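You operate a simulated robot arm through the tools that you are given. There is no shell and no other tool. Be economical: measure what you need, move in short steps, check, and stop when the job is done.

You are at the controls of a simulated two-armed robot. One attempt, no reset.

Task
Put the small green handled basket on the upper shelf of the steriliser cart away on the bottom shelf of the basket shelving. Put the blue strip on the upper shelf of the steriliser cart away on the window side of the packing table. Take the purple coupling and put it in the silver steel tray on the release shelf. Put the blue bin that says "return" from the release shelf on the knee high shelf of the left wire shelving. Switch the green switch off. Take the grey cardboard tube from the top of the sealing bench and put it on the bottom shelf of the container shelving. Pick up the red banded tube with one hand, pass it to the other hand and put it on the steel top of the basket shelving. Press the left steel button two times. Put the carton that says "large" from the upper shelf of the loading cart on the top of the small steel table and the carton marked "caps" on the lower shelf of the left cart. Press the enter key two times. Turn the black knob to mark 3. Put the small blue banded bowl on the waist high shelf of the steel shelving away on the steel top of the basket shelving. Open the container bench drawer. Any order will do. Set down upright: carton.

It is judged by the outcome, as a careful person would: the job done as asked, and still so three seconds after it is handed in. It fails if anything else is knocked over, pushed out of place, dropped, spilled or broken. Lids that push on must go on centred and level and be pressed home; caps that screw on are set level and turned clockwise until they are tight.

Robot
Two 7-joint arms with three-finger grippers on one trunk, on a base that drives. Base frame: it is fixed to the floor where the robot stands at the start and does not move with it; the origin is under the middle of the robot, x ahead of it, y to its left, z up. Readings come in m, rad, newtons and seconds.
The left shoulder is at the start at [0.064, 0.154, 0.902], the right one opposite. With the tool pointing down near the work surface each hand reaches from about 0.1 to 0.6 m from the robot's upright axis, wherever it stands, measured 20 degrees to its own side. Places, roughly: black knob [3, -4.3, 0.8]; blue bin [-1.25, 2.5, 1]; blue strip [0.75, 0, 1.25]; bottom shelf of the basket shelving [5.9, 2.4, 0.3]; bottom shelf of the container shelving [3.2, 5, 0.2]; cardboard tube [1.5, 4.75, 1]; container bench drawer [4.1, 4.8, 0.8]; enter key [3.3, -3.8, 0.9]; glove carton, tall carton [4.25, -2.75, 1.25]; green switch [1.2, 4.9, 0.9]; knee high shelf of the left wire shelving [-1.2, 1.6, 0.6]; left steel button [6.1, 0.6, 1.3]; lower shelf of the left cart [5.6, 0, 0.2]; purple coupling (5x5x8 cm) [-1, 2.5, 1]; red banded tube (4x4x10 cm) [5.9, 2.7, 1.3]; small blue banded bowl (9x9x5 cm) [1.6, -5.4, 0.9]; small green handled basket (25x17x13 cm) [0.5, -0.1, 1.1]; steel top of the basket shelving [5.9, 2.4, 0.9]; steel tray (24x16x4 cm) [-1.3, 3, 1]; top of the small steel table [-0.7, -1.7, 1]; window side of the packing table [4.6, -4.4, 0.9]. Payload 2.69 kg a hand.
The tool frame of a hand sits at the grasp point between the pads (the TCP): z along the fingers, y along the line on which they close. The tips reach 0.029 m beyond it. Largest opening 0.12 m; the body of the gripper starts 0.078 m behind the TCP.
Orientation is told as [roll, pitch, yaw] about the base's x, y, z axes, in that order, counted from this pose: with the fingers straight down and closing along the base's y, the tool's x points along the base's -x, its y along +y and its z along -z.

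Tools
- The arms move only by the tool nudge_tool. It takes "left_rows", "right_rows" or both (then of equal length, played together; a hand with none holds still); each is a list of rows, each an object (a shift or turn left out is 0, a gripper value left out holds the last) with "offset": the shift along the tool's x, y, z in cm, a list of three; "dr": the turn, a rotation vector about the tool's x, y, z in rad, a list of three. In form: [{"offset": [tx, ty, tz], "dr": [ax, ay, az]}, ...]. A call has 1 to 8 rows; each row shifts and turns the commanded pose from where the row before left it, along the tool's axes as they then stand. "left_hand" and "right_hand" are, for a hand that has rows, the gripper command, from -1 (shut) to 1 (fully open), values between in proportion, set as the call begins (left out, the last holds). Each row takes 0.2 s and may step no farther than 0.05 m and 0.15 rad from the row before; otherwise, or with a gripper value out of range, the whole call is refused. Where a pose cannot be reached the arm comes as near as it can. A force on the tool above 40 N (or 10 N above the force at the start of the call, whichever is more), or a blocked arm, ends the call early, and 0.2 s more pass. The fingers move at their own pace and stop on an object; they squeeze with about 41 N. The grip force told is the motor's: it shows also when the fingers shut on nothing. Time passes only in rows, and 0.2 s behind the last, so rows that do not move let the fingers close. The reply holds the time, the measured pose of the TCP, the force on the tool along the base axes, the opening and the grip force, in the units named above and with some noise, with the torque about the TCP (base axes, N m) and any sound that the robot's microphone picked up, and new pictures: "pictures" is both (left out), scene, wrist or none (wrist: the cameras of the hands that moved).
- Cameras (640 x 400 px; columns grow to the right, rows downward): "scene" is now at [0.1817, -0.0348, 1.1007]; the picture's right is [-0.39, -0.92, 0.00], its down [-0.00, 0.00, -1.00] and it looks along [0.92, -0.39, -0.00] (base axes); focal length 214 px, centre (320, 200). "left" rides on the left gripper at [0.063, 0, -0.104] in its tool frame; the picture's right is [0.00, 1.00, 0.00], its down [-0.83, 0.00, -0.56] and it looks along [-0.56, 0.00, 0.83] (tool axes); focal length 275 px, centre (320, 200). "right" rides on the right gripper at [0.063, 0, -0.104] in its tool frame; the picture's right is [0.01, 1.00, 0.00], its down [-0.83, 0.00, -0.56] and it looks along [-0.56, 0.00, 0.83] (tool axes); focal length 275 px, centre (320, 200). There is no depth. A picture from a camera that has moved, and an enlarged one, comes with that camera's place and axes in the base frame and with its lens.
- raise_lower(by): slides the trunk up (or, below 0, down) by that many m; the arms and the scene camera ride with it, the base frame stays. It gives what a move gives, with no picture.
- base_move(legs): drives the robot by 1 to 6 legs, each [ahead, left, turn to the left] in m, m and rad, along the robot's own axes; the way and the turn of a leg run together, so that a leg with both is an arc; at most 1.5 m and 3.142 rad a leg. The arms and the cameras ride along, it lands a little off, and it stops where it bumps. It gives what a move gives, and a new picture of the scene camera.
- turn_head(pan, tilt): turns the head with the scene camera to pan (to the left, within 1.396 rad either way) and tilt (down, from -0.506 to 1.204), counted from straight ahead of the robot. It gives what a move gives, and a new picture of the scene camera.
- zoom(camera, box): a new picture of the part [left, top, right, bottom] of that camera's present view, enlarged. It takes no simulated time.
- hand_in(): hands the job in; it is judged then, once.

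Work in short steps. Places have to be worked out from the pictures, the camera data and where the tool is seen: move nearer, look again, correct. Check each grasp and each placing, and mend what went wrong. You have 567 turns and 360 pictures in all, those below and enlarged ones among them. Open the grippers and draw the arms clear of the work before you hand the job in, unless the task says otherwise; then end with one line.

The tools are called after "Call:" as name(argument=value, ...) on one line, values as JSON. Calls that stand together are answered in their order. nudge_tool: Moves the arms, as the interface text tells. Its arguments: {"type":"object","properties":{"left_rows":{"type":"array","items":{"type":"object","properties":{"offset":{"type":"array","items":{"type":"number"}},"dr":{"type":"array","items":{"type":"number"}}}}},"left_hand":{"type":"number"},"right_rows":{"type":"array","items":{"type":"object","properties":{"offset":{"type":"array","items":{"type":"number"}},"dr":{"type":"array","items":{"type":"number"}}}}},"right_hand":{"type":"number"},"pictures":{"type":"string","enum":["both","scene","wrist","none"]}},"required":[]} The other tools are called the same way: raise_lower (by) slides the trunk up or down; base_move (legs) drives the base; turn_head (pan, tilt) turns the head that bears the scene camera; zoom (camera, box) takes an enlarged picture of a part of a camera's view; hand_in () hands the job in.

At the start:

```text
clock: 0.0
left_position: [0.4326, 0.1691, 0.9995]
left_orientation: [0.0, 0.0, 0.0]
left_ft_force: [0.2, -0.5, 0.8]
left_moment: [-0.02, -0.03, -0.04]
left_opening: 0.1199
left_finger_force: 0.1
right_position: [0.2329, -0.1561, 0.9995]
right_orientation: [0.001, 0.001, 0.0]
right_ft_force: [-0.6, 0.6, 0.0]
right_moment: [-0.04, -0.04, 0.03]
right_opening: 0.1203
right_finger_force: 0.0
trunk travel left (down, up): [-0.273, 0.165]
robot x, y, heading: [0.0014, 0.0046, 0.0]
head pan, tilt: [-0.407, 0.002]
```

scene: 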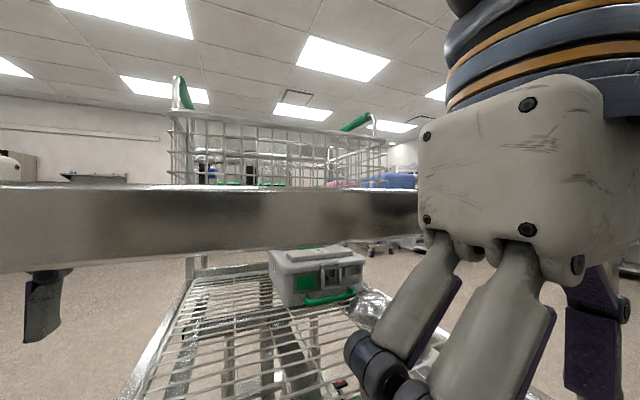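
right: 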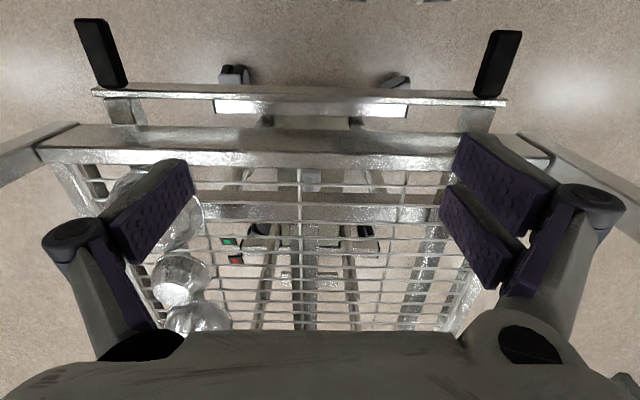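
left: 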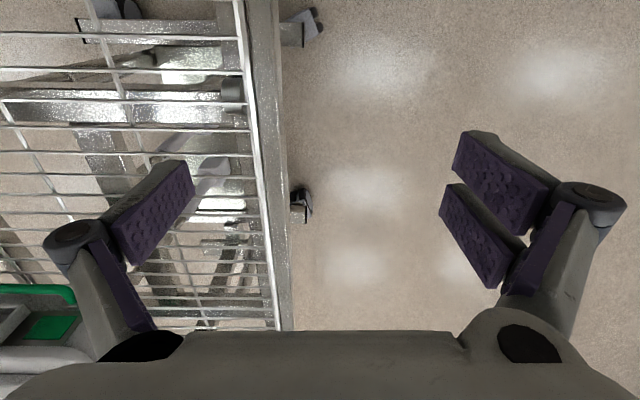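

The rail of the cart's upper shelf is right at camera height, so I raise the trunk to see the shelf from above.

Call:
raise_lower(by=0.165)

Call:
turn_head(pan=-0.1, tilt=0.5)

```text
clock: 1.9
left_position: [0.4344, 0.1694, 1.1631]
left_orientation: [0.001, 0.003, 0.001]
left_ft_force: [-0.2, 0.1, -0.9]
left_moment: [0.01, 0.04, 0.01]
left_opening: 0.1197
left_finger_force: 0.0
right_position: [0.2341, -0.156, 1.1642]
right_orientation: [0.0, 0.001, 0.0]
right_ft_force: [0.0, 0.1, -1.2]
right_moment: [0.0, 0.03, -0.03]
right_opening: 0.1198
right_finger_force: 0.0
trunk travel left (down, up): [-0.438, 0.0]
robot x, y, heading: [-0.0004, 0.0007, 0.003]
head pan, tilt: [-0.407, 0.002]
```

```text
clock: 2.8
left_position: [0.4328, 0.1696, 1.1649]
left_orientation: [0.0, 0.0, 0.001]
left_ft_force: [0.9, 0.0, 0.3]
left_moment: [-0.03, -0.01, 0.01]
left_opening: 0.1199
left_finger_force: 0.1
right_position: [0.2326, -0.1571, 1.1654]
right_orientation: [-0.001, -0.001, -0.001]
right_ft_force: [0.4, -0.3, -0.4]
right_moment: [0.02, -0.02, 0.0]
right_opening: 0.1202
right_finger_force: 0.1
trunk travel left (down, up): [-0.438, 0.0]
robot x, y, heading: [0.0011, -0.0014, -0.002]
head pan, tilt: [-0.099, 0.499]
camera scene: at [0.0909, -0.0083, 1.2363], right [-0.1, -0.99, 0.0], down [-0.48, 0.05, -0.88], along [0.87, -0.09, -0.48], focal length 214 px, centre (320, 200)
```

scene: 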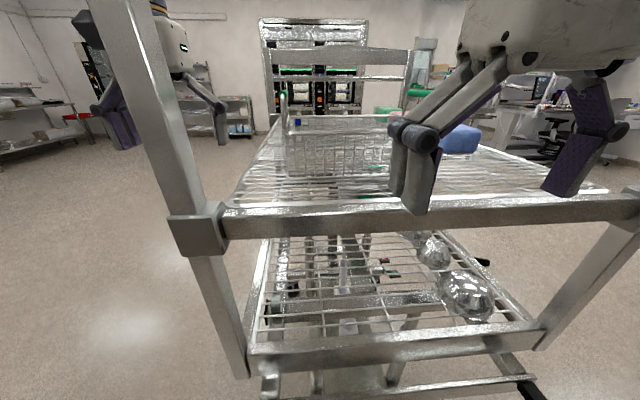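

The shelf is now below the camera; I zoom to see what is on it.

Call:
zoom(camera="scene", box=[200, 60, 520, 260])

```text
2.00 times, centred on (360, 160) of scene
camera zoom: at [0.0909, -0.0083, 1.2363], right [-0.1, -0.99, 0.0], down [-0.48, 0.05, -0.88], along [0.87, -0.09, -0.48], focal length 429 px, centre (240, 280)
```

zoom: 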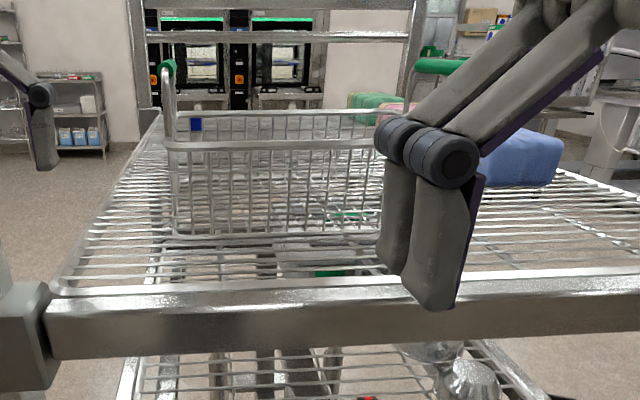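

Shelf top appears at z≈1.11, front edge x≈0.31, basket near face x≈0.38. I lift the right hand and move it aside to see the shelf clearly.

Call:
nudge_tool(right_rows=[{"offset": [0, 0, -5]}, {"offset": [0, -2, -4.5]}, {"offset": [0, -5, 0]}, {"offset": [0, -5, 0]}, {"offset": [0, -5, 0]}], pictures="scene")

```text
clock: 4.0
left_position: [0.434, 0.1675, 1.1641]
left_orientation: [0.003, 0.003, -0.001]
left_ft_force: [-0.1, 0.0, 0.3]
left_moment: [-0.01, 0.03, -0.01]
left_opening: 0.1201
left_finger_force: 0.0
right_position: [0.2382, -0.3194, 1.2199]
right_orientation: [0.003, -0.001, 0.002]
right_ft_force: [0.8, -0.3, -0.5]
right_moment: [0.0, 0.1, 0.02]
right_opening: 0.1202
right_finger_force: 0.1
right hand out of reach, approached as far as the arm can: row 2, 5
trunk travel left (down, up): [-0.438, 0.0]
robot x, y, heading: [-0.0035, 0.0014, 0.003]
head pan, tilt: [-0.099, 0.499]
camera scene: at [0.0922, -0.0096, 1.236], right [-0.1, -0.99, 0.0], down [-0.48, 0.05, -0.88], along [0.87, -0.09, -0.48], focal length 214 px, centre (320, 200)
```

scene: 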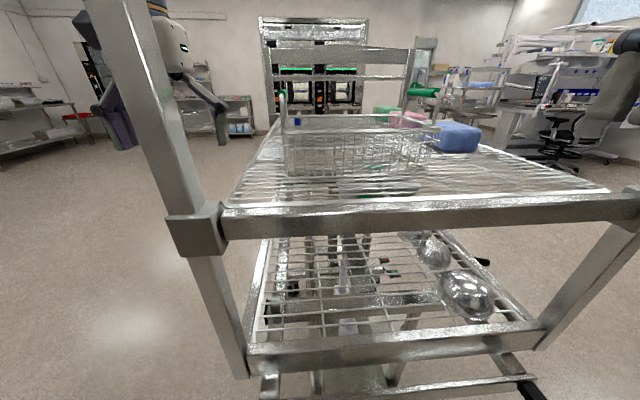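

Now I zoom on the basket.

Call:
zoom(camera="scene", box=[250, 70, 490, 220])

```text
2.67 times, centred on (370, 145) of scene
camera zoom: at [0.0922, -0.0096, 1.236], right [-0.1, -0.99, 0.0], down [-0.48, 0.05, -0.88], along [0.87, -0.09, -0.48], focal length 572 px, centre (187, 347)
```

zoom: 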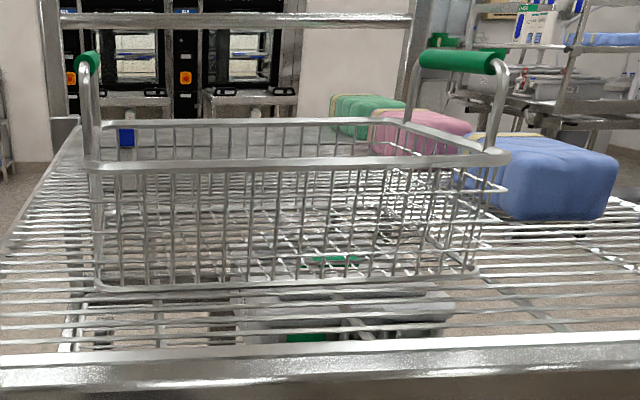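

The basket has end handles (grips along x) at y≈+0.1 and −0.15; I'll take it with both hands from the front. First move the left hand outward to clear the post, and then back the base off.

Call:
nudge_tool(left_rows=[{"offset": [0, 5, 0]}, {"offset": [0, 5, 0]}], pictures="none")

Call:
base_move(legs=[[-0.35, 0, 0]])

```text
clock: 4.6
left_position: [0.4321, 0.2717, 1.1641]
left_orientation: [-0.002, 0.0, 0.001]
left_ft_force: [0.4, -0.2, 0.4]
left_moment: [-0.04, 0.0, -0.01]
left_opening: 0.12
left_finger_force: 0.0
right_position: [0.2363, -0.3182, 1.2224]
right_orientation: [-0.001, -0.003, 0.0]
right_ft_force: [-0.1, 0.1, -0.8]
right_moment: [-0.01, -0.02, 0.04]
right_opening: 0.12
right_finger_force: 0.0
trunk travel left (down, up): [-0.438, 0.0]
robot x, y, heading: [0.0022, 0.0024, -0.004]
head pan, tilt: [-0.099, 0.499]
```

```text
clock: 6.9
left_position: [0.0855, 0.2705, 1.1649]
left_orientation: [0.0, 0.002, 0.004]
left_ft_force: [-0.4, -0.4, 0.1]
left_moment: [0.01, 0.02, -0.03]
left_opening: 0.12
left_finger_force: 0.1
right_position: [-0.1085, -0.3187, 1.2207]
right_orientation: [-0.001, 0.001, 0.002]
right_ft_force: [0.2, -0.8, 0.0]
right_moment: [0.03, 0.01, 0.03]
right_opening: 0.1201
right_finger_force: 0.1
trunk travel left (down, up): [-0.438, 0.0]
robot x, y, heading: [-0.3458, 0.0001, -0.001]
head pan, tilt: [-0.099, 0.499]
camera scene: at [-0.2554, -0.0086, 1.2361], right [-0.1, -1.0, 0.0], down [-0.48, 0.05, -0.88], along [0.87, -0.08, -0.48], focal length 214 px, centre (320, 200)
```

scene: 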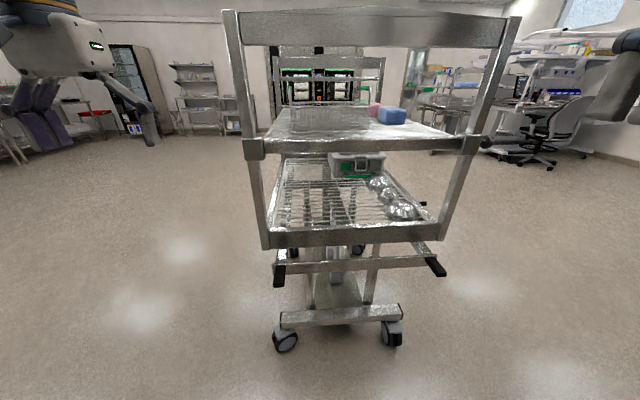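

The cart has a push frame at this end. I zoom to see the opening and basket.

Call:
zoom(camera="scene", box=[220, 0, 540, 200])

```text
2.00 times, centred on (380, 100) of scene
camera zoom: at [-0.2554, -0.0086, 1.2361], right [-0.1, -1.0, 0.0], down [-0.48, 0.05, -0.88], along [0.87, -0.08, -0.48], focal length 429 px, centre (200, 400)
```

zoom: 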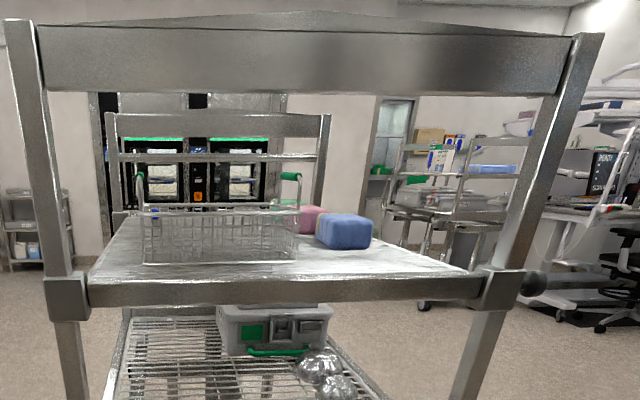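

Basket: near bottom edge x≈0.397, z≈1.11, y from 0.01 to −0.21, handle grips at z≈1.23; bar underside ≈1.307. I bring the right hand forward and begin to pitch both hands to point forward.

Call:
nudge_tool(right_rows=[{"offset": [-5, 0, 0]}, {"offset": [-5, 0, 0]}, {"offset": [-5, 0, 0]}, {"offset": [-4, 0, 0]}], pictures="none")

Call:
nudge_tool(left_rows=[{"dr": [0, -0.15, 0]}, {"dr": [0, -0.15, 0]}, {"dr": [0, -0.15, 0]}, {"dr": [0, -0.15, 0]}, {"dr": [0, -0.15, 0]}, {"dr": [0, -0.15, 0]}, {"dr": [0, -0.15, 0]}, {"dr": [0, -0.15, 0]}], right_rows=[{"dr": [0, -0.15, 0]}, {"dr": [0, -0.15, 0]}, {"dr": [0, -0.15, 0]}, {"dr": [0, -0.15, 0]}, {"dr": [0, -0.15, 0]}, {"dr": [0, -0.15, 0]}, {"dr": [0, -0.15, 0]}, {"dr": [0, -0.15, 0]}], pictures="scene")

```text
clock: 7.9
left_position: [0.0856, 0.2696, 1.1635]
left_orientation: [0.0, 0.002, 0.004]
left_ft_force: [-0.6, 0.5, 0.3]
left_moment: [-0.01, -0.03, 0.01]
left_opening: 0.1201
left_finger_force: 0.0
right_position: [0.0524, -0.3215, 1.183]
right_orientation: [0.002, -0.001, 0.003]
right_ft_force: [-0.8, -0.3, 0.8]
right_moment: [-0.02, -0.03, -0.01]
right_opening: 0.1197
right_finger_force: 0.1
right hand out of reach, approached as far as the arm can: row 3, 4
trunk travel left (down, up): [-0.438, 0.0]
robot x, y, heading: [-0.3503, -0.004, 0.001]
head pan, tilt: [-0.099, 0.499]
```

```text
clock: 9.7
left_position: [0.0857, 0.2694, 1.1646]
left_orientation: [-0.002, -1.198, 0.003]
left_ft_force: [0.1, -0.4, -0.3]
left_moment: [0.0, 0.0, 0.0]
left_opening: 0.12
left_finger_force: 0.0
right_position: [0.053, -0.3208, 1.1829]
right_orientation: [0.001, -1.202, 0.002]
right_ft_force: [0.4, 0.1, -0.2]
right_moment: [0.0, 0.02, 0.02]
right_opening: 0.12
right_finger_force: 0.1
trunk travel left (down, up): [-0.438, 0.0]
robot x, y, heading: [-0.3489, -0.0044, 0.006]
head pan, tilt: [-0.099, 0.499]
camera scene: at [-0.2555, -0.0088, 1.2361], right [-0.1, -1.0, 0.0], down [-0.48, 0.05, -0.88], along [0.87, -0.08, -0.48], focal length 214 px, centre (320, 200)
```

scene: 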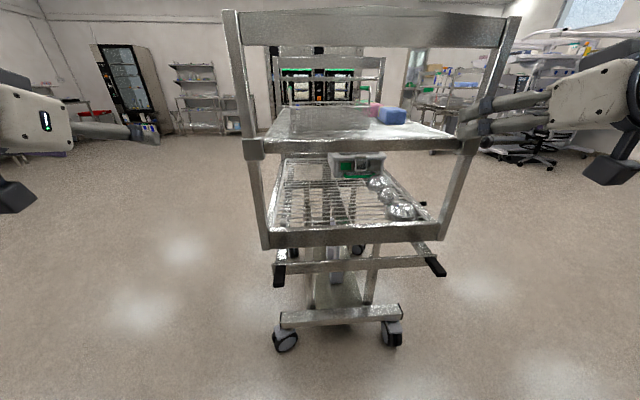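

Hands point forward nearly. I finish the pitch and bring the hands to the handles' y and z lines, still in front of the cart.

Call:
nudge_tool(left_rows=[{"dr": [0, -0.13, 0]}, {"dr": [0, -0.12, 0]}, {"dr": [0, -0.12, 0]}, {"offset": [-3.2, -3.5, 0]}, {"offset": [-3.2, -3.5, 0]}, {"offset": [0, -5, 0]}, {"offset": [0, -5, 0]}, {"offset": [0, -5, 0]}], right_rows=[{"dr": [0, -0.13, 0]}, {"dr": [0, -0.12, 0]}, {"dr": [0, -0.12, 0]}, {"offset": [-2.4, 3, 0]}, {"offset": [-2.4, 3, 0]}, {"offset": [0, 3, 0]}, {"offset": [0, 2.5, 0]}, {"offset": [0, 0, 2]}], pictures="none")

Call:
nudge_tool(left_rows=[{"offset": [0, -3.5, 0]}, {"offset": [0, 0, 2]}], right_rows=[{"offset": [0, 0, 2]}, {"offset": [0, 0, 0]}], pictures="scene")

```text
clock: 11.5
left_position: [0.0877, 0.0494, 1.2292]
left_orientation: [-0.205, -1.567, 0.207]
left_ft_force: [-0.4, -0.1, 0.5]
left_moment: [0.03, 0.0, -0.01]
left_opening: 0.1199
left_finger_force: 0.0
right_position: [0.0741, -0.2066, 1.2309]
right_orientation: [1.312, -1.569, -1.31]
right_ft_force: [-0.8, -0.8, 0.3]
right_moment: [0.0, -0.01, 0.02]
right_opening: 0.1198
right_finger_force: 0.1
trunk travel left (down, up): [-0.438, 0.0]
robot x, y, heading: [-0.3485, -0.0014, 0.002]
head pan, tilt: [-0.099, 0.499]
```

```text
clock: 12.1
left_position: [0.1075, 0.0154, 1.2288]
left_orientation: [-0.139, -1.568, 0.143]
left_ft_force: [-0.8, 0.2, 0.1]
left_moment: [0.02, 0.02, -0.01]
left_opening: 0.1198
left_finger_force: 0.0
right_position: [0.0938, -0.2054, 1.2308]
right_orientation: [1.152, -1.571, -1.147]
right_ft_force: [0.4, 0.0, 0.5]
right_moment: [0.03, 0.01, -0.03]
right_opening: 0.1202
right_finger_force: 0.1
trunk travel left (down, up): [-0.438, 0.0]
robot x, y, heading: [-0.3482, 0.0033, 0.004]
head pan, tilt: [-0.099, 0.499]
camera scene: at [-0.2554, -0.0089, 1.2361], right [-0.1, -1.0, 0.0], down [-0.48, 0.05, -0.88], along [0.87, -0.08, -0.48], focal length 214 px, centre (320, 200)
```

scene: 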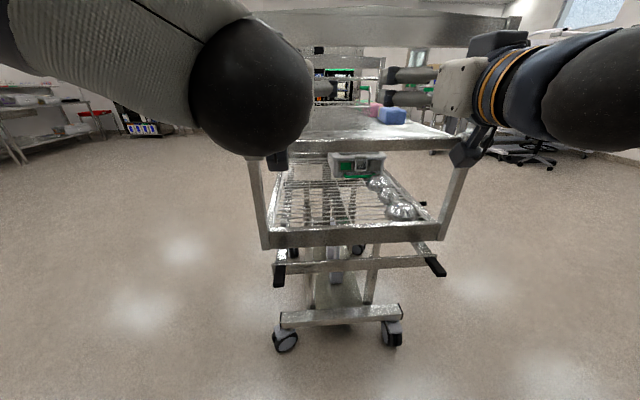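

Hands are aligned with the opening. I drive forward 0.2 m and then check the wrist views.

Call:
base_move(legs=[[0.2, 0, 0]])

Call:
zoom(camera="left", box=[0, 0, 640, 400])

Call:
zoom(camera="right", box=[0, 0, 640, 400])

```text
clock: 13.7
left_position: [0.3038, 0.0167, 1.2294]
left_orientation: [-0.002, -1.57, 0.005]
left_ft_force: [0.0, -1.1, -0.4]
left_moment: [0.04, -0.03, -0.02]
left_opening: 0.1201
left_finger_force: 0.0
right_position: [0.2905, -0.2044, 1.2319]
right_orientation: [2.94, -1.569, -2.935]
right_ft_force: [0.5, -0.9, -0.5]
right_moment: [0.01, -0.04, 0.0]
right_opening: 0.1202
right_finger_force: 0.1
trunk travel left (down, up): [-0.438, 0.0]
robot x, y, heading: [-0.1507, 0.0027, 0.007]
head pan, tilt: [-0.099, 0.499]
camera scene: at [-0.0585, -0.0077, 1.2363], right [-0.1, -1.0, 0.0], down [-0.48, 0.05, -0.88], along [0.87, -0.08, -0.48], focal length 214 px, centre (320, 200)
```

scene: 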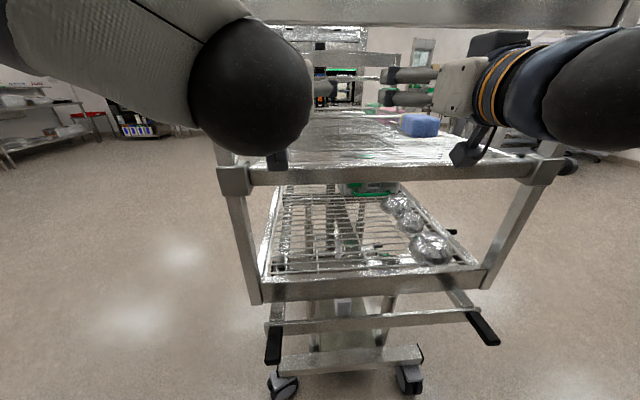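

```text
1.00 times, centred on (320, 200) of left (not enlarged: the box is as wide or as high as the picture)
camera zoom: at [0.2002, 0.0177, 1.1669], right [0.0, 1.0, 0.0], down [-0.56, -0.01, 0.83], along [0.83, 0.0, 0.56], focal length 275 px, centre (320, 200)
```

zoom: 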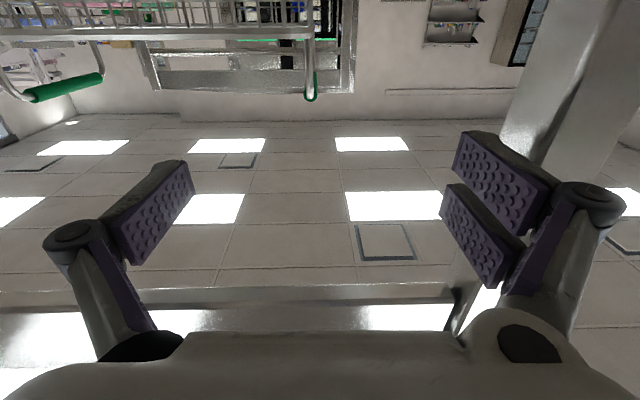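

```text
1.00 times, centred on (320, 200) of right (not enlarged: the box is as wide or as high as the picture)
camera zoom: at [0.1852, -0.2041, 1.1685], right [0.0, 1.0, 0.0], down [-0.56, 0.0, 0.83], along [0.83, 0.01, 0.56], focal length 275 px, centre (320, 200)
```

zoom: 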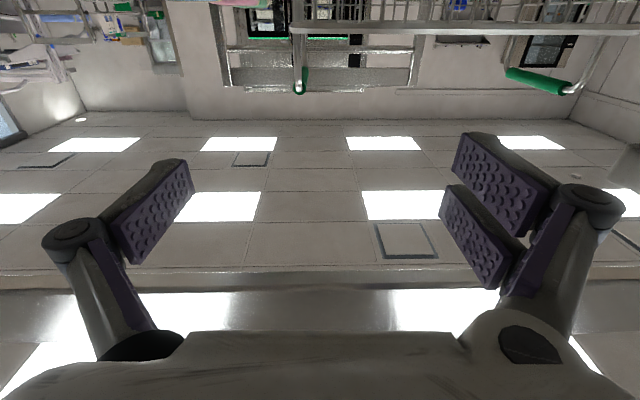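

Triangulating the grips: both z≈1.222, x 0.435–0.525, left y≈0.011, right y≈−0.223. I correct y/z, then move forward.

Call:
nudge_tool(left_rows=[{"offset": [0.7, -0.6, 0]}, {"offset": [0, 0, 0]}], right_rows=[{"offset": [1.0, -1.9, 0]}, {"offset": [0, 0, 1.3]}], pictures="none")

Call:
base_move(legs=[[0.1, 0, 0]])

Call:
nudge_tool(left_rows=[{"offset": [0, 0, 2.8]}, {"offset": [0, 0, 2.6]}], right_rows=[{"offset": [0, 0, 2.8]}, {"offset": [0, 0, 2.6]}], pictures="wrist")

```text
clock: 14.3
left_position: [0.3043, 0.0121, 1.2237]
left_orientation: [-0.525, -1.57, 0.529]
left_ft_force: [-0.4, -0.3, -0.2]
left_moment: [0.0, -0.01, -0.03]
left_opening: 0.12
left_finger_force: 0.0
right_position: [0.3042, -0.2229, 1.2217]
right_orientation: [-2.879, -1.568, 2.886]
right_ft_force: [0.0, -0.2, -0.7]
right_moment: [-0.01, -0.06, -0.01]
right_opening: 0.12
right_finger_force: 0.1
trunk travel left (down, up): [-0.438, 0.0]
robot x, y, heading: [-0.1491, -0.0011, 0.008]
head pan, tilt: [-0.099, 0.499]
```

```text
clock: 15.4
left_position: [0.4042, 0.0133, 1.2244]
left_orientation: [-0.051, -1.571, 0.056]
left_ft_force: [0.5, 0.5, 0.6]
left_moment: [0.01, -0.02, 0.03]
left_opening: 0.1196
left_finger_force: 0.1
right_position: [0.4034, -0.2241, 1.221]
right_orientation: [3.028, -1.569, -3.022]
right_ft_force: [0.6, -1.0, 0.0]
right_moment: [-0.02, 0.0, -0.03]
right_opening: 0.1201
right_finger_force: 0.0
trunk travel left (down, up): [-0.438, 0.0]
robot x, y, heading: [-0.0484, -0.0013, 0.003]
head pan, tilt: [-0.099, 0.499]
camera scene: at [0.0417, -0.0073, 1.2363], right [-0.1, -1.0, 0.0], down [-0.48, 0.05, -0.88], along [0.87, -0.08, -0.48], focal length 214 px, centre (320, 200)
```

scene: 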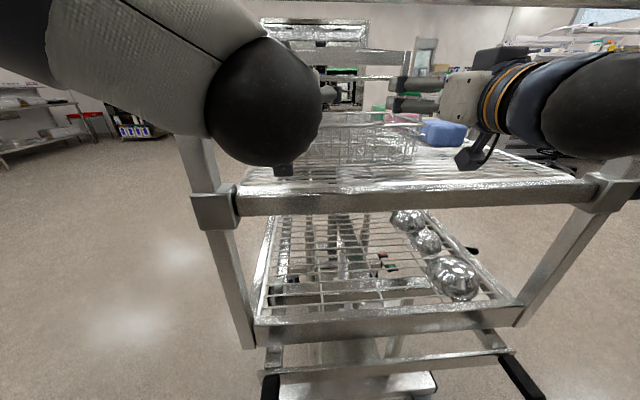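

```text
clock: 16.0
left_position: [0.4574, 0.0119, 1.2223]
left_orientation: [-0.069, -1.569, 0.073]
left_ft_force: [-0.3, -0.4, -0.1]
left_moment: [-0.01, -0.01, 0.01]
left_opening: 0.1201
left_finger_force: 0.0
right_position: [0.4594, -0.2216, 1.2222]
right_orientation: [2.698, -1.569, -2.696]
right_ft_force: [0.2, 0.4, -0.6]
right_moment: [-0.01, 0.0, 0.01]
right_opening: 0.1198
right_finger_force: 0.0
trunk travel left (down, up): [-0.438, 0.0]
robot x, y, heading: [-0.048, -0.0025, 0.003]
head pan, tilt: [-0.099, 0.499]
camera right: at [0.3533, -0.2222, 1.1584], right [0.0, 1.0, 0.0], down [-0.56, 0.0, 0.83], along [0.83, 0.01, 0.56], focal length 275 px, centre (320, 200)
camera left: at [0.3544, 0.0125, 1.1594], right [0.0, 1.0, 0.0], down [-0.55, -0.01, 0.83], along [0.83, 0.0, 0.55], focal length 275 px, centre (320, 200)
```

right: 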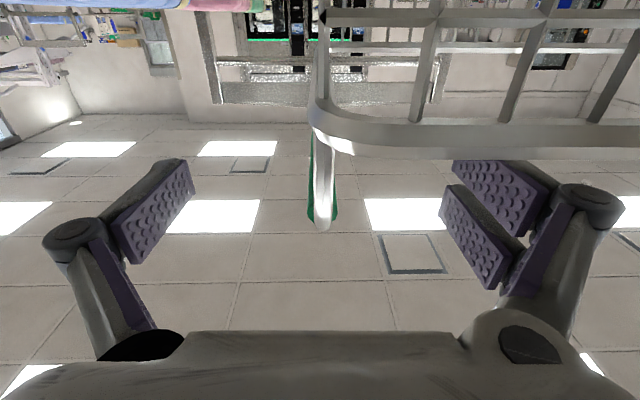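
left: 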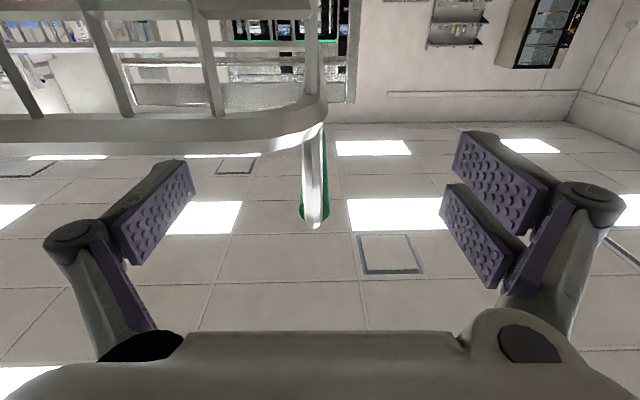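

Both grips lie centred between the pads, perhaps slightly low; I lower 6 mm and close both hands.

Call:
nudge_tool(left_rows=[{"offset": [0.6, 0, 0]}], right_rows=[{"offset": [0.6, 0, 0]}], pictures="none")

Call:
nudge_tool(left_rows=[{}, {}, {}], right_rows=[{}, {}, {}], left_hand=-1, right_hand=-1, pictures="wrist")

```text
clock: 16.4
left_position: [0.4583, 0.0127, 1.2173]
left_orientation: [0.201, -1.569, -0.197]
left_ft_force: [0.2, -0.1, -0.2]
left_moment: [0.02, -0.04, -0.01]
left_opening: 0.12
left_finger_force: 0.1
right_position: [0.4576, -0.2218, 1.2165]
right_orientation: [-2.811, -1.568, 2.816]
right_ft_force: [-0.2, -0.8, 0.6]
right_moment: [0.02, -0.02, 0.0]
right_opening: 0.1201
right_finger_force: 0.0
trunk travel left (down, up): [-0.438, 0.0]
robot x, y, heading: [-0.0516, 0.0022, 0.006]
head pan, tilt: [-0.099, 0.499]
```

```text
clock: 17.2
left_position: [0.4569, 0.012, 1.2174]
left_orientation: [0.912, -1.569, -0.911]
left_ft_force: [0.4, -10.7, 1.1]
left_moment: [0.07, 0.0, -0.34]
left_opening: 0.0112
left_finger_force: 38.5
right_position: [0.457, -0.2221, 1.2149]
right_orientation: [-2.619, -1.571, 2.629]
right_ft_force: [0.4, 9.4, 0.6]
right_moment: [-0.08, -0.02, 0.24]
right_opening: 0.0113
right_finger_force: 38.2
trunk travel left (down, up): [-0.438, 0.0]
robot x, y, heading: [-0.0533, 0.0041, -0.0]
head pan, tilt: [-0.099, 0.499]
camera right: at [0.3517, -0.2215, 1.1526], right [-0.01, 1.0, -0.01], down [-0.56, 0.0, 0.83], along [0.83, 0.01, 0.56], focal length 275 px, centre (320, 200)
camera left: at [0.3533, 0.0113, 1.1538], right [0.0, 1.0, 0.01], down [-0.56, -0.01, 0.83], along [0.83, 0.0, 0.56], focal length 275 px, centre (320, 200)
```

right: 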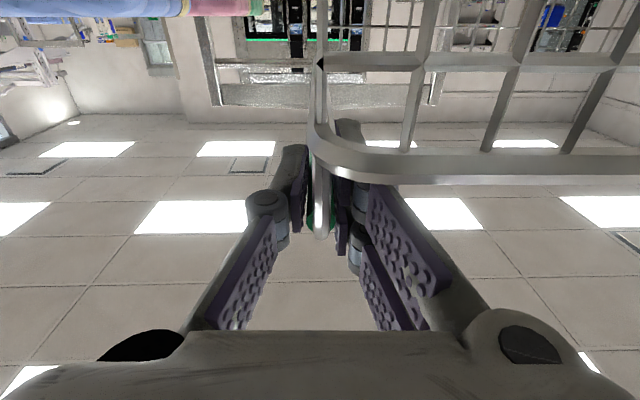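
left: 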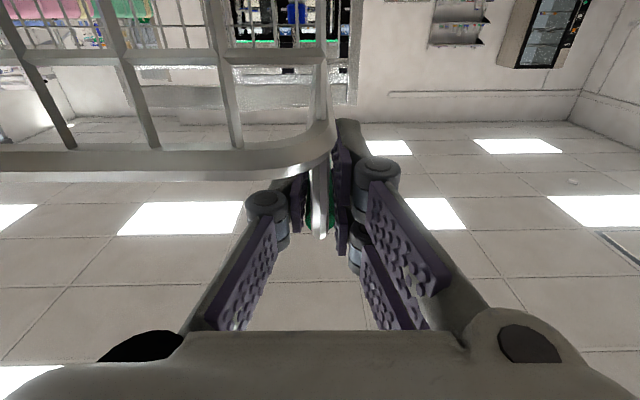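

Both gripped (1.1 cm). I lift 2 cm with both arms together.

Call:
nudge_tool(left_rows=[{"offset": [-1, 0, 0]}, {"offset": [-1, 0, 0]}], right_rows=[{"offset": [-1, 0, 0]}, {"offset": [-1, 0, 0]}], pictures="scene")

```text
clock: 17.8
left_position: [0.4574, 0.0104, 1.236]
left_orientation: [0.735, -1.57, -0.734]
left_ft_force: [-0.4, -18.8, -2.0]
left_moment: [0.1, -0.08, -0.47]
left_opening: 0.0114
left_finger_force: 38.2
right_position: [0.4558, -0.2211, 1.2358]
right_orientation: [-3.029, -1.57, 3.036]
right_ft_force: [1.1, 19.0, -2.1]
right_moment: [-0.09, 0.19, 0.45]
right_opening: 0.0109
right_finger_force: 38.0
trunk travel left (down, up): [-0.438, 0.0]
robot x, y, heading: [-0.0494, -0.001, 0.004]
head pan, tilt: [-0.099, 0.499]
camera scene: at [0.0411, -0.0073, 1.2363], right [-0.1, -1.0, 0.0], down [-0.48, 0.05, -0.88], along [0.87, -0.08, -0.48], focal length 214 px, centre (320, 200)
```

scene: 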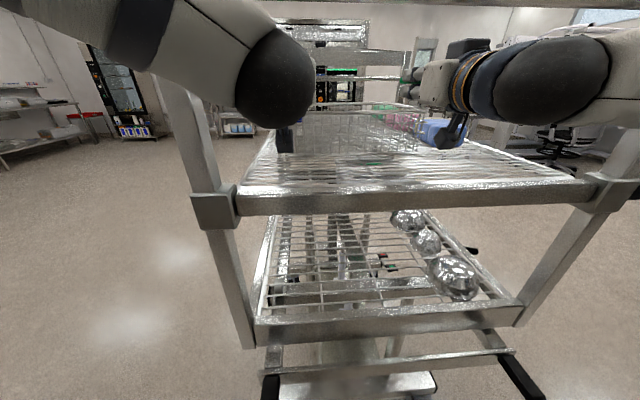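

Lifted, light (~4 N total); an inward pull of 19 N means hands sit slightly wide, so I ease each inward 1.5 mm and back out.

Call:
nudge_tool(left_rows=[{"offset": [0, -0.15, 0]}], right_rows=[{"offset": [0, 0.15, 0]}], pictures="none")

Call:
base_move(legs=[[-0.45, 0, 0]])

```text
clock: 18.2
left_position: [0.4576, 0.0111, 1.2365]
left_orientation: [-0.134, -1.57, 0.141]
left_ft_force: [0.1, -15.4, -1.7]
left_moment: [0.09, -0.09, -0.36]
left_opening: 0.0115
left_finger_force: 38.1
right_position: [0.4573, -0.2203, 1.2366]
right_orientation: [3.016, -1.568, -3.011]
right_ft_force: [-0.6, 16.0, -2.2]
right_moment: [-0.08, 0.19, 0.41]
right_opening: 0.0114
right_finger_force: 38.3
trunk travel left (down, up): [-0.438, 0.0]
robot x, y, heading: [-0.0472, -0.0012, 0.0]
head pan, tilt: [-0.099, 0.499]
```

```text
clock: 20.3
left_position: [0.1653, 0.0028, 1.23]
left_orientation: [0.1, -1.556, -0.105]
left_ft_force: [0.1, 0.1, -1.8]
left_moment: [-0.01, 0.09, -0.01]
left_opening: 0.0113
left_finger_force: 38.2
right_position: [0.1642, -0.2294, 1.229]
right_orientation: [0.301, -1.559, -0.304]
right_ft_force: [0.1, -0.9, -2.0]
right_moment: [-0.01, 0.03, 0.03]
right_opening: 0.0113
right_finger_force: 38.1
trunk travel left (down, up): [-0.438, 0.0]
robot x, y, heading: [-0.3591, -0.0023, -0.0]
head pan, tilt: [-0.099, 0.499]
stopped in leg 1: the robot was blocked; the commanded pose is now the measured one
camera scene: at [-0.2511, -0.0125, 1.2347], right [-0.1, -0.99, 0.0], down [-0.49, 0.05, -0.87], along [0.87, -0.09, -0.49], focal length 214 px, centre (320, 200)
```

scene: 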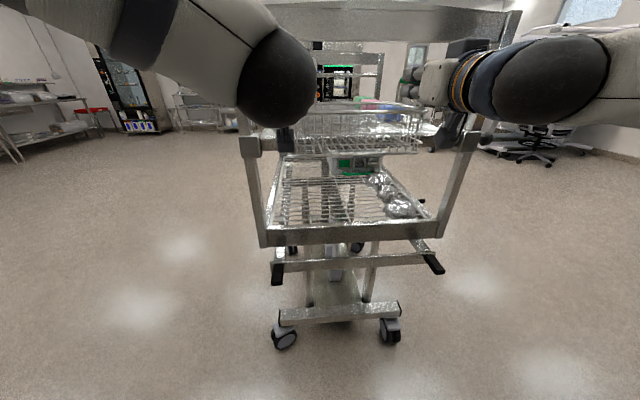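

Blocked by something behind at x≈−0.36, but the basket is just clear of the cart. I look around left and right before moving on.

Call:
turn_head(pan=1.396, tilt=0.45)

Call:
turn_head(pan=-1.396, tilt=0.45)

```text
clock: 21.9
left_position: [0.167, 0.0049, 1.2298]
left_orientation: [0.057, -1.557, -0.057]
left_ft_force: [-0.8, 0.5, -1.9]
left_moment: [0.02, 0.04, 0.0]
left_opening: 0.0113
left_finger_force: 38.4
right_position: [0.1645, -0.2271, 1.2292]
right_orientation: [0.227, -1.558, -0.227]
right_ft_force: [0.6, -0.2, -2.1]
right_moment: [0.01, 0.03, -0.03]
right_opening: 0.0117
right_finger_force: 38.3
trunk travel left (down, up): [-0.438, 0.0]
robot x, y, heading: [-0.3602, -0.0055, -0.001]
head pan, tilt: [1.396, 0.45]
camera scene: at [-0.3245, 0.088, 1.2404], right [0.98, -0.17, -0.02], down [-0.09, -0.43, -0.9], along [0.15, 0.89, -0.44], focal length 214 px, centre (320, 200)
```

scene: 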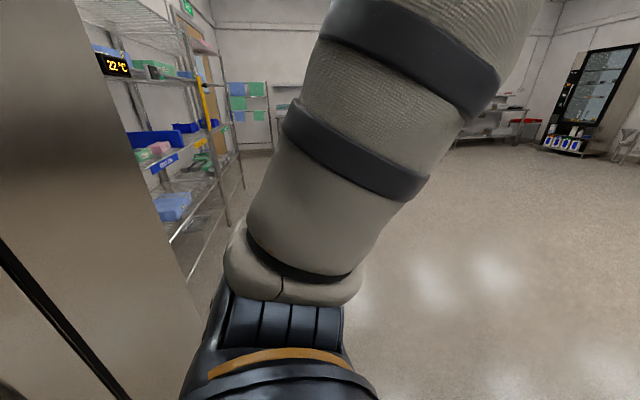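

```text
clock: 24.3
left_position: [0.1673, 0.0048, 1.2291]
left_orientation: [0.06, -1.556, -0.059]
left_ft_force: [-0.6, 0.1, -2.5]
left_moment: [-0.01, 0.08, 0.05]
left_opening: 0.0113
left_finger_force: 38.1
right_position: [0.1648, -0.2276, 1.2287]
right_orientation: [0.22, -1.558, -0.221]
right_ft_force: [-0.2, 0.0, -1.9]
right_moment: [-0.04, 0.02, -0.03]
right_opening: 0.0112
right_finger_force: 38.7
trunk travel left (down, up): [-0.438, 0.0]
robot x, y, heading: [-0.3606, -0.0029, 0.002]
head pan, tilt: [-1.396, 0.45]
camera scene: at [-0.3243, -0.0929, 1.2401], right [-0.98, -0.17, 0.02], down [-0.09, 0.43, -0.9], along [0.15, -0.89, -0.44], focal length 214 px, centre (320, 200)
```

scene: 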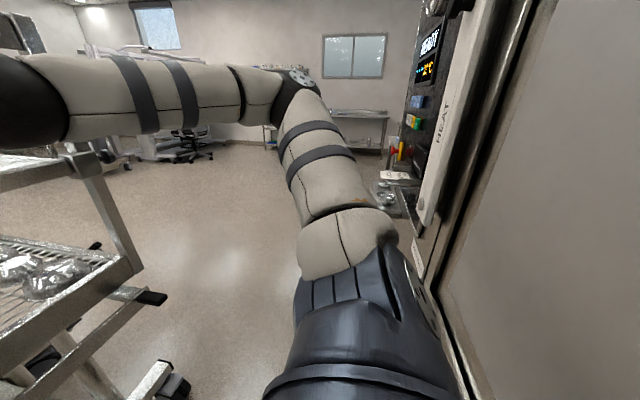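

A machine stands right behind. I pull the basket 8 cm in, ease the base forward 3 cm off the machine, and strafe left to clear the cart.

Call:
nudge_tool(left_rows=[{"offset": [0, 0, -2]}, {"offset": [0, 0, -2]}, {"offset": [0, 0, -2]}, {"offset": [0, 0, -2]}], right_rows=[{"offset": [0, 0, -2]}, {"offset": [0, 0, -2]}, {"offset": [0, 0, -2]}, {"offset": [0, 0, -2]}], pictures="none")

Call:
turn_head(pan=0.3, tilt=0.6)

```text
clock: 25.3
left_position: [0.0855, 0.0047, 1.2303]
left_orientation: [0.097, -1.558, -0.093]
left_ft_force: [-0.3, -0.8, -0.8]
left_moment: [-0.06, 0.15, 0.0]
left_opening: 0.0113
left_finger_force: 39.0
right_position: [0.0846, -0.2264, 1.2306]
right_orientation: [0.204, -1.558, -0.204]
right_ft_force: [-0.4, 0.6, -2.2]
right_moment: [-0.04, -0.02, 0.07]
right_opening: 0.0113
right_finger_force: 38.1
trunk travel left (down, up): [-0.438, 0.0]
robot x, y, heading: [-0.3631, -0.0017, -0.0]
head pan, tilt: [-1.396, 0.45]
```

```text
clock: 27.1
left_position: [0.0874, 0.0054, 1.2309]
left_orientation: [0.061, -1.557, -0.057]
left_ft_force: [-0.2, -0.6, -1.6]
left_moment: [0.0, 0.08, -0.04]
left_opening: 0.0113
left_finger_force: 38.2
right_position: [0.0854, -0.2264, 1.2302]
right_orientation: [0.22, -1.557, -0.218]
right_ft_force: [-0.3, 1.1, -2.2]
right_moment: [-0.03, 0.02, 0.03]
right_opening: 0.0115
right_finger_force: 39.1
trunk travel left (down, up): [-0.438, 0.0]
robot x, y, heading: [-0.3634, -0.0022, -0.006]
head pan, tilt: [0.3, 0.6]
camera scene: at [-0.2563, 0.0238, 1.2256], right [0.3, -0.96, -0.01], down [-0.55, -0.17, -0.82], along [0.78, 0.24, -0.58], focal length 214 px, centre (320, 200)
```

scene: 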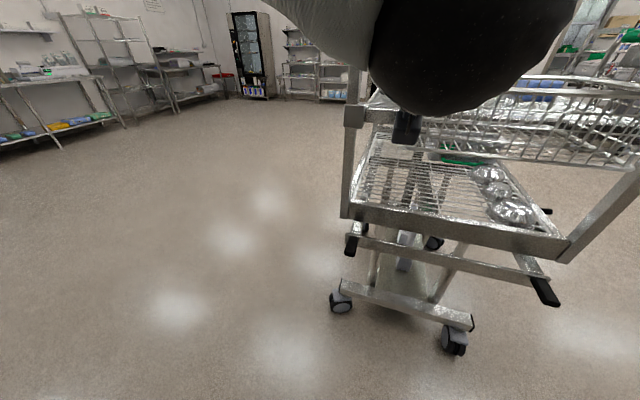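

Left side is clear. I ease forward and strafe left 0.9 m.

Call:
base_move(legs=[[0.03, 0.0, 0], [0, 0.9, 0]])

Call:
turn_head(pan=0.0, tilt=0.35)

```text
clock: 30.0
left_position: [0.1004, 0.1669, 1.2378]
left_orientation: [1.824, -1.571, -1.822]
left_ft_force: [0.8, 0.0, -2.8]
left_moment: [-0.02, 0.13, 0.02]
left_opening: 0.0116
left_finger_force: 38.6
right_position: [0.0994, -0.0656, 1.2374]
right_orientation: [2.66, -1.569, -2.654]
right_ft_force: [0.2, 0.8, -3.0]
right_moment: [0.02, -0.05, 0.05]
right_opening: 0.0114
right_finger_force: 38.1
trunk travel left (down, up): [-0.438, 0.0]
robot x, y, heading: [-0.3305, 0.1567, 0.008]
head pan, tilt: [0.3, 0.6]
stopped in leg 2: the robot was blocked; the commanded pose is now the measured one
camera scene: at [-0.243, 0.1837, 1.2271], right [0.3, -0.95, 0.0], down [-0.54, -0.17, -0.82], along [0.79, 0.25, -0.57], focal length 214 px, centre (320, 200)
```

scene: 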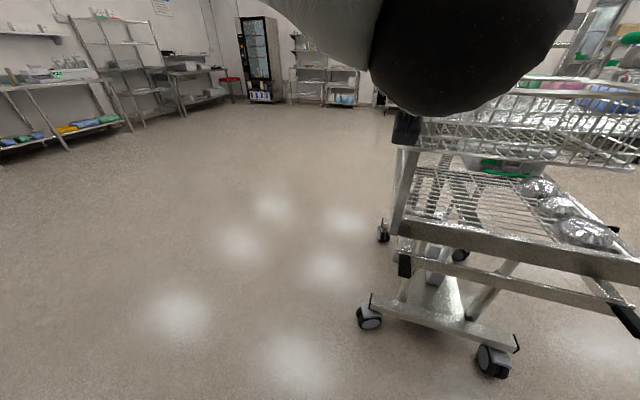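

```text
clock: 30.8
left_position: [0.0992, 0.1656, 1.2372]
left_orientation: [2.826, -1.569, -2.824]
left_ft_force: [-0.7, -0.5, -1.8]
left_moment: [-0.03, 0.01, -0.02]
left_opening: 0.0115
left_finger_force: 38.6
right_position: [0.0991, -0.0661, 1.2371]
right_orientation: [2.649, -1.567, -2.643]
right_ft_force: [-0.2, 0.6, -2.3]
right_moment: [0.03, 0.1, 0.04]
right_opening: 0.0114
right_finger_force: 38.3
trunk travel left (down, up): [-0.438, 0.0]
robot x, y, heading: [-0.3305, 0.1576, 0.005]
head pan, tilt: [0.0, 0.351]
camera scene: at [-0.2345, 0.157, 1.2499], right [0.01, -1.0, 0.0], down [-0.34, 0.0, -0.94], along [0.94, 0.01, -0.34], focal length 214 px, centre (320, 200)
```

scene: 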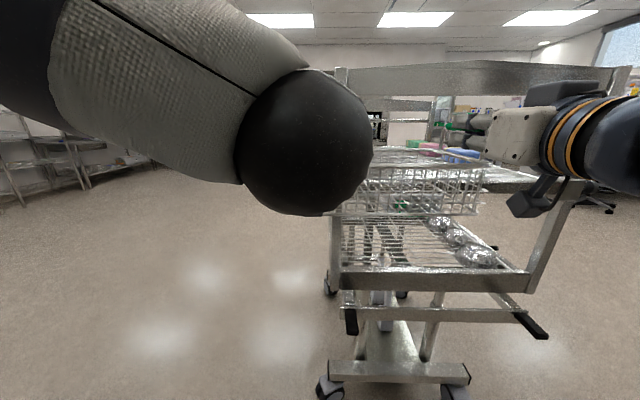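

Blocked again; I look down-left for the obstacle.

Call:
turn_head(pan=1.396, tilt=0.9)

```text
clock: 32.3
left_position: [0.0988, 0.1666, 1.2384]
left_orientation: [-1.927, -1.567, 1.932]
left_ft_force: [0.1, -11.3, -0.6]
left_moment: [-0.01, -0.03, -0.21]
left_opening: 0.0112
left_finger_force: 38.2
right_position: [0.0987, -0.0666, 1.2363]
right_orientation: [2.87, -1.566, -2.863]
right_ft_force: [0.1, 11.4, -1.8]
right_moment: [-0.06, 0.16, 0.3]
right_opening: 0.0115
right_finger_force: 38.5
trunk travel left (down, up): [-0.438, 0.0]
robot x, y, heading: [-0.326, 0.1552, 0.002]
head pan, tilt: [1.396, 0.901]
camera scene: at [-0.2603, 0.2125, 1.2251], right [0.64, -0.77, 0.0], down [-0.45, -0.37, -0.81], along [0.62, 0.52, -0.58], focal length 214 px, centre (320, 200)
```

scene: 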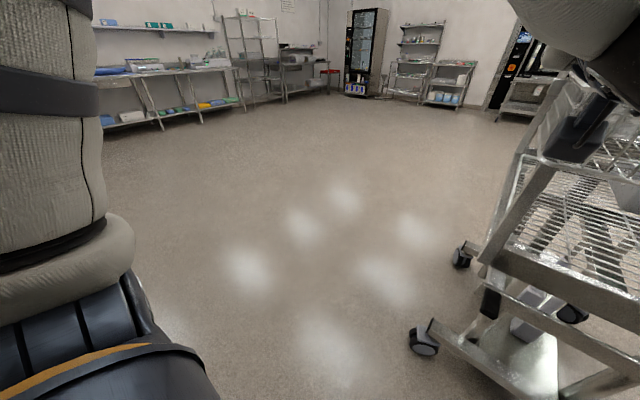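

Call:
turn_head(pan=1.3, tilt=0.5)

```text
clock: 33.2
left_position: [0.0989, 0.1648, 1.2369]
left_orientation: [2.006, -1.567, -2.0]
left_ft_force: [-0.5, -4.7, -3.8]
left_moment: [0.13, -0.56, -0.18]
left_opening: 0.0114
left_finger_force: 38.0
right_position: [0.0996, -0.0678, 1.2373]
right_orientation: [2.4, -1.567, -2.396]
right_ft_force: [0.9, 4.8, -0.7]
right_moment: [0.06, 0.68, 0.07]
right_opening: 0.0112
right_finger_force: 39.1
trunk travel left (down, up): [-0.438, 0.0]
robot x, y, heading: [-0.3268, 0.1543, 0.011]
head pan, tilt: [1.3, 0.499]
camera scene: at [-0.3034, 0.2441, 1.2362], right [0.96, -0.27, 0.0], down [-0.13, -0.46, -0.88], along [0.23, 0.85, -0.48], focal length 214 px, centre (320, 200)
```

scene: 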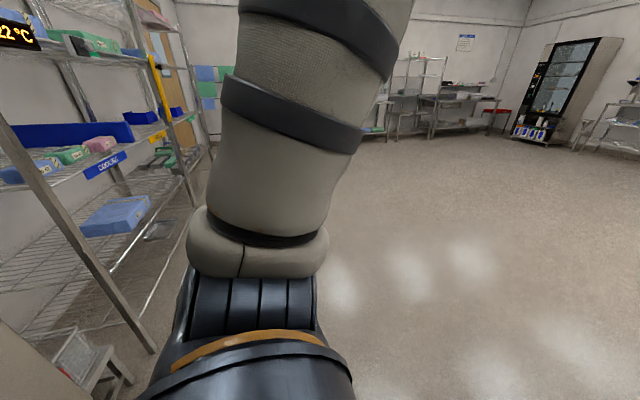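

The head likely brushed the left elbow; nothing visible left of the base. I ease forward 4 cm and retry a short strafe.

Call:
base_move(legs=[[0.04, 0.0, 0], [0, 0.3, 0]])

```text
clock: 36.6
left_position: [0.1372, 0.4686, 1.2379]
left_orientation: [2.868, -1.569, -2.861]
left_ft_force: [-0.2, -2.3, -2.0]
left_moment: [-0.04, 0.02, -0.06]
left_opening: 0.0113
left_finger_force: 38.4
right_position: [0.1389, 0.2366, 1.237]
right_orientation: [2.674, -1.568, -2.665]
right_ft_force: [-0.5, 2.1, -1.9]
right_moment: [0.01, 0.11, 0.03]
right_opening: 0.0114
right_finger_force: 37.8
trunk travel left (down, up): [-0.438, 0.0]
robot x, y, heading: [-0.288, 0.4578, 0.007]
head pan, tilt: [1.3, 0.499]
camera scene: at [-0.2655, 0.5456, 1.2362], right [0.97, -0.26, 0.0], down [-0.12, -0.46, -0.88], along [0.23, 0.85, -0.48], focal length 214 px, centre (320, 200)
```

scene: 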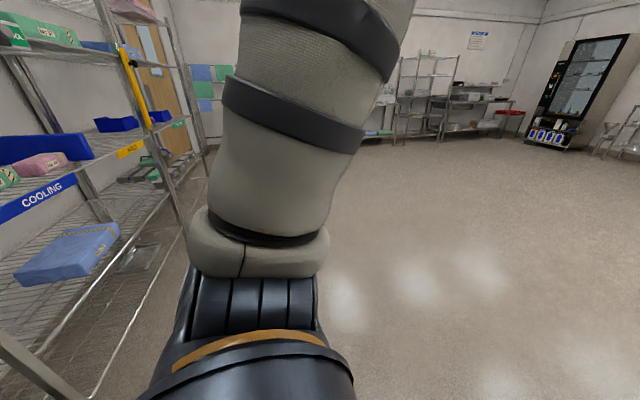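

Free now. I strafe another 0.5 m and drive forward 1.4 m (open floor).

Call:
turn_head(pan=0.5, tilt=0.3)

Call:
base_move(legs=[[0, 0.6, 0], [1.4, 0, 0]])

```text
clock: 37.7
left_position: [0.1374, 0.4684, 1.2369]
left_orientation: [2.685, -1.57, -2.679]
left_ft_force: [-0.4, -0.9, -1.9]
left_moment: [0.02, -0.03, -0.01]
left_opening: 0.0114
left_finger_force: 38.1
right_position: [0.1377, 0.2357, 1.2375]
right_orientation: [2.598, -1.568, -2.588]
right_ft_force: [0.3, 0.2, -1.9]
right_moment: [-0.04, 0.09, 0.04]
right_opening: 0.0115
right_finger_force: 38.4
trunk travel left (down, up): [-0.438, 0.0]
robot x, y, heading: [-0.2931, 0.4575, 0.008]
head pan, tilt: [0.499, 0.3]
camera scene: at [-0.2076, 0.5029, 1.2546], right [0.49, -0.87, 0.0], down [-0.26, -0.14, -0.96], along [0.83, 0.46, -0.3], focal length 214 px, centre (320, 200)
```

scene: 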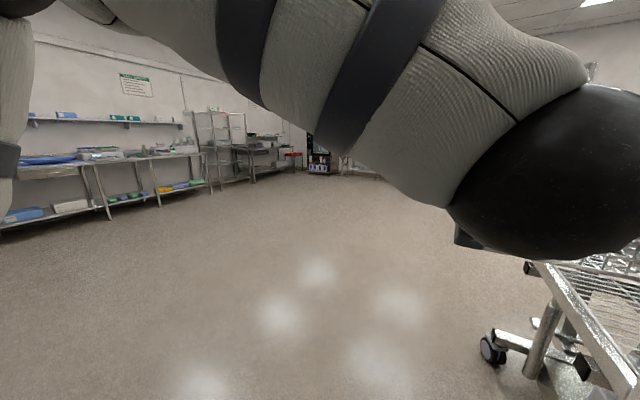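

```text
clock: 49.4
left_position: [1.5347, 1.0638, 1.2384]
left_orientation: [2.689, -1.569, -2.695]
left_ft_force: [-0.6, -1.0, -1.4]
left_moment: [0.03, 0.09, 0.01]
left_opening: 0.0115
left_finger_force: 38.4
right_position: [1.5319, 0.8318, 1.2374]
right_orientation: [2.614, -1.567, -2.619]
right_ft_force: [-0.6, 0.5, -2.1]
right_moment: [0.0, 0.03, 0.0]
right_opening: 0.0115
right_finger_force: 38.2
trunk travel left (down, up): [-0.438, 0.0]
robot x, y, heading: [1.1054, 1.0593, -0.007]
head pan, tilt: [0.499, 0.3]
camera scene: at [1.1901, 1.1031, 1.2546], right [0.47, -0.88, 0.0], down [-0.26, -0.14, -0.96], along [0.84, 0.45, -0.3], focal length 214 px, centre (320, 200)
```

scene: 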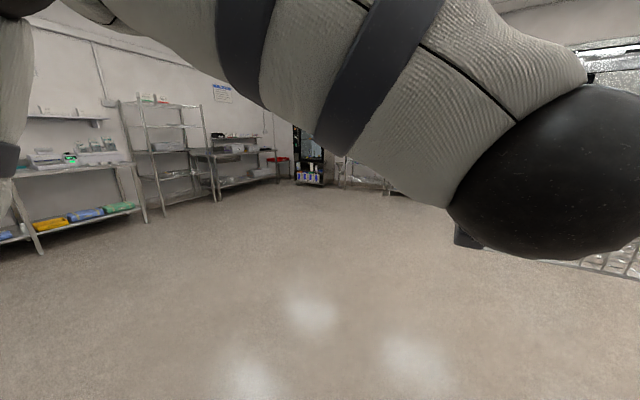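

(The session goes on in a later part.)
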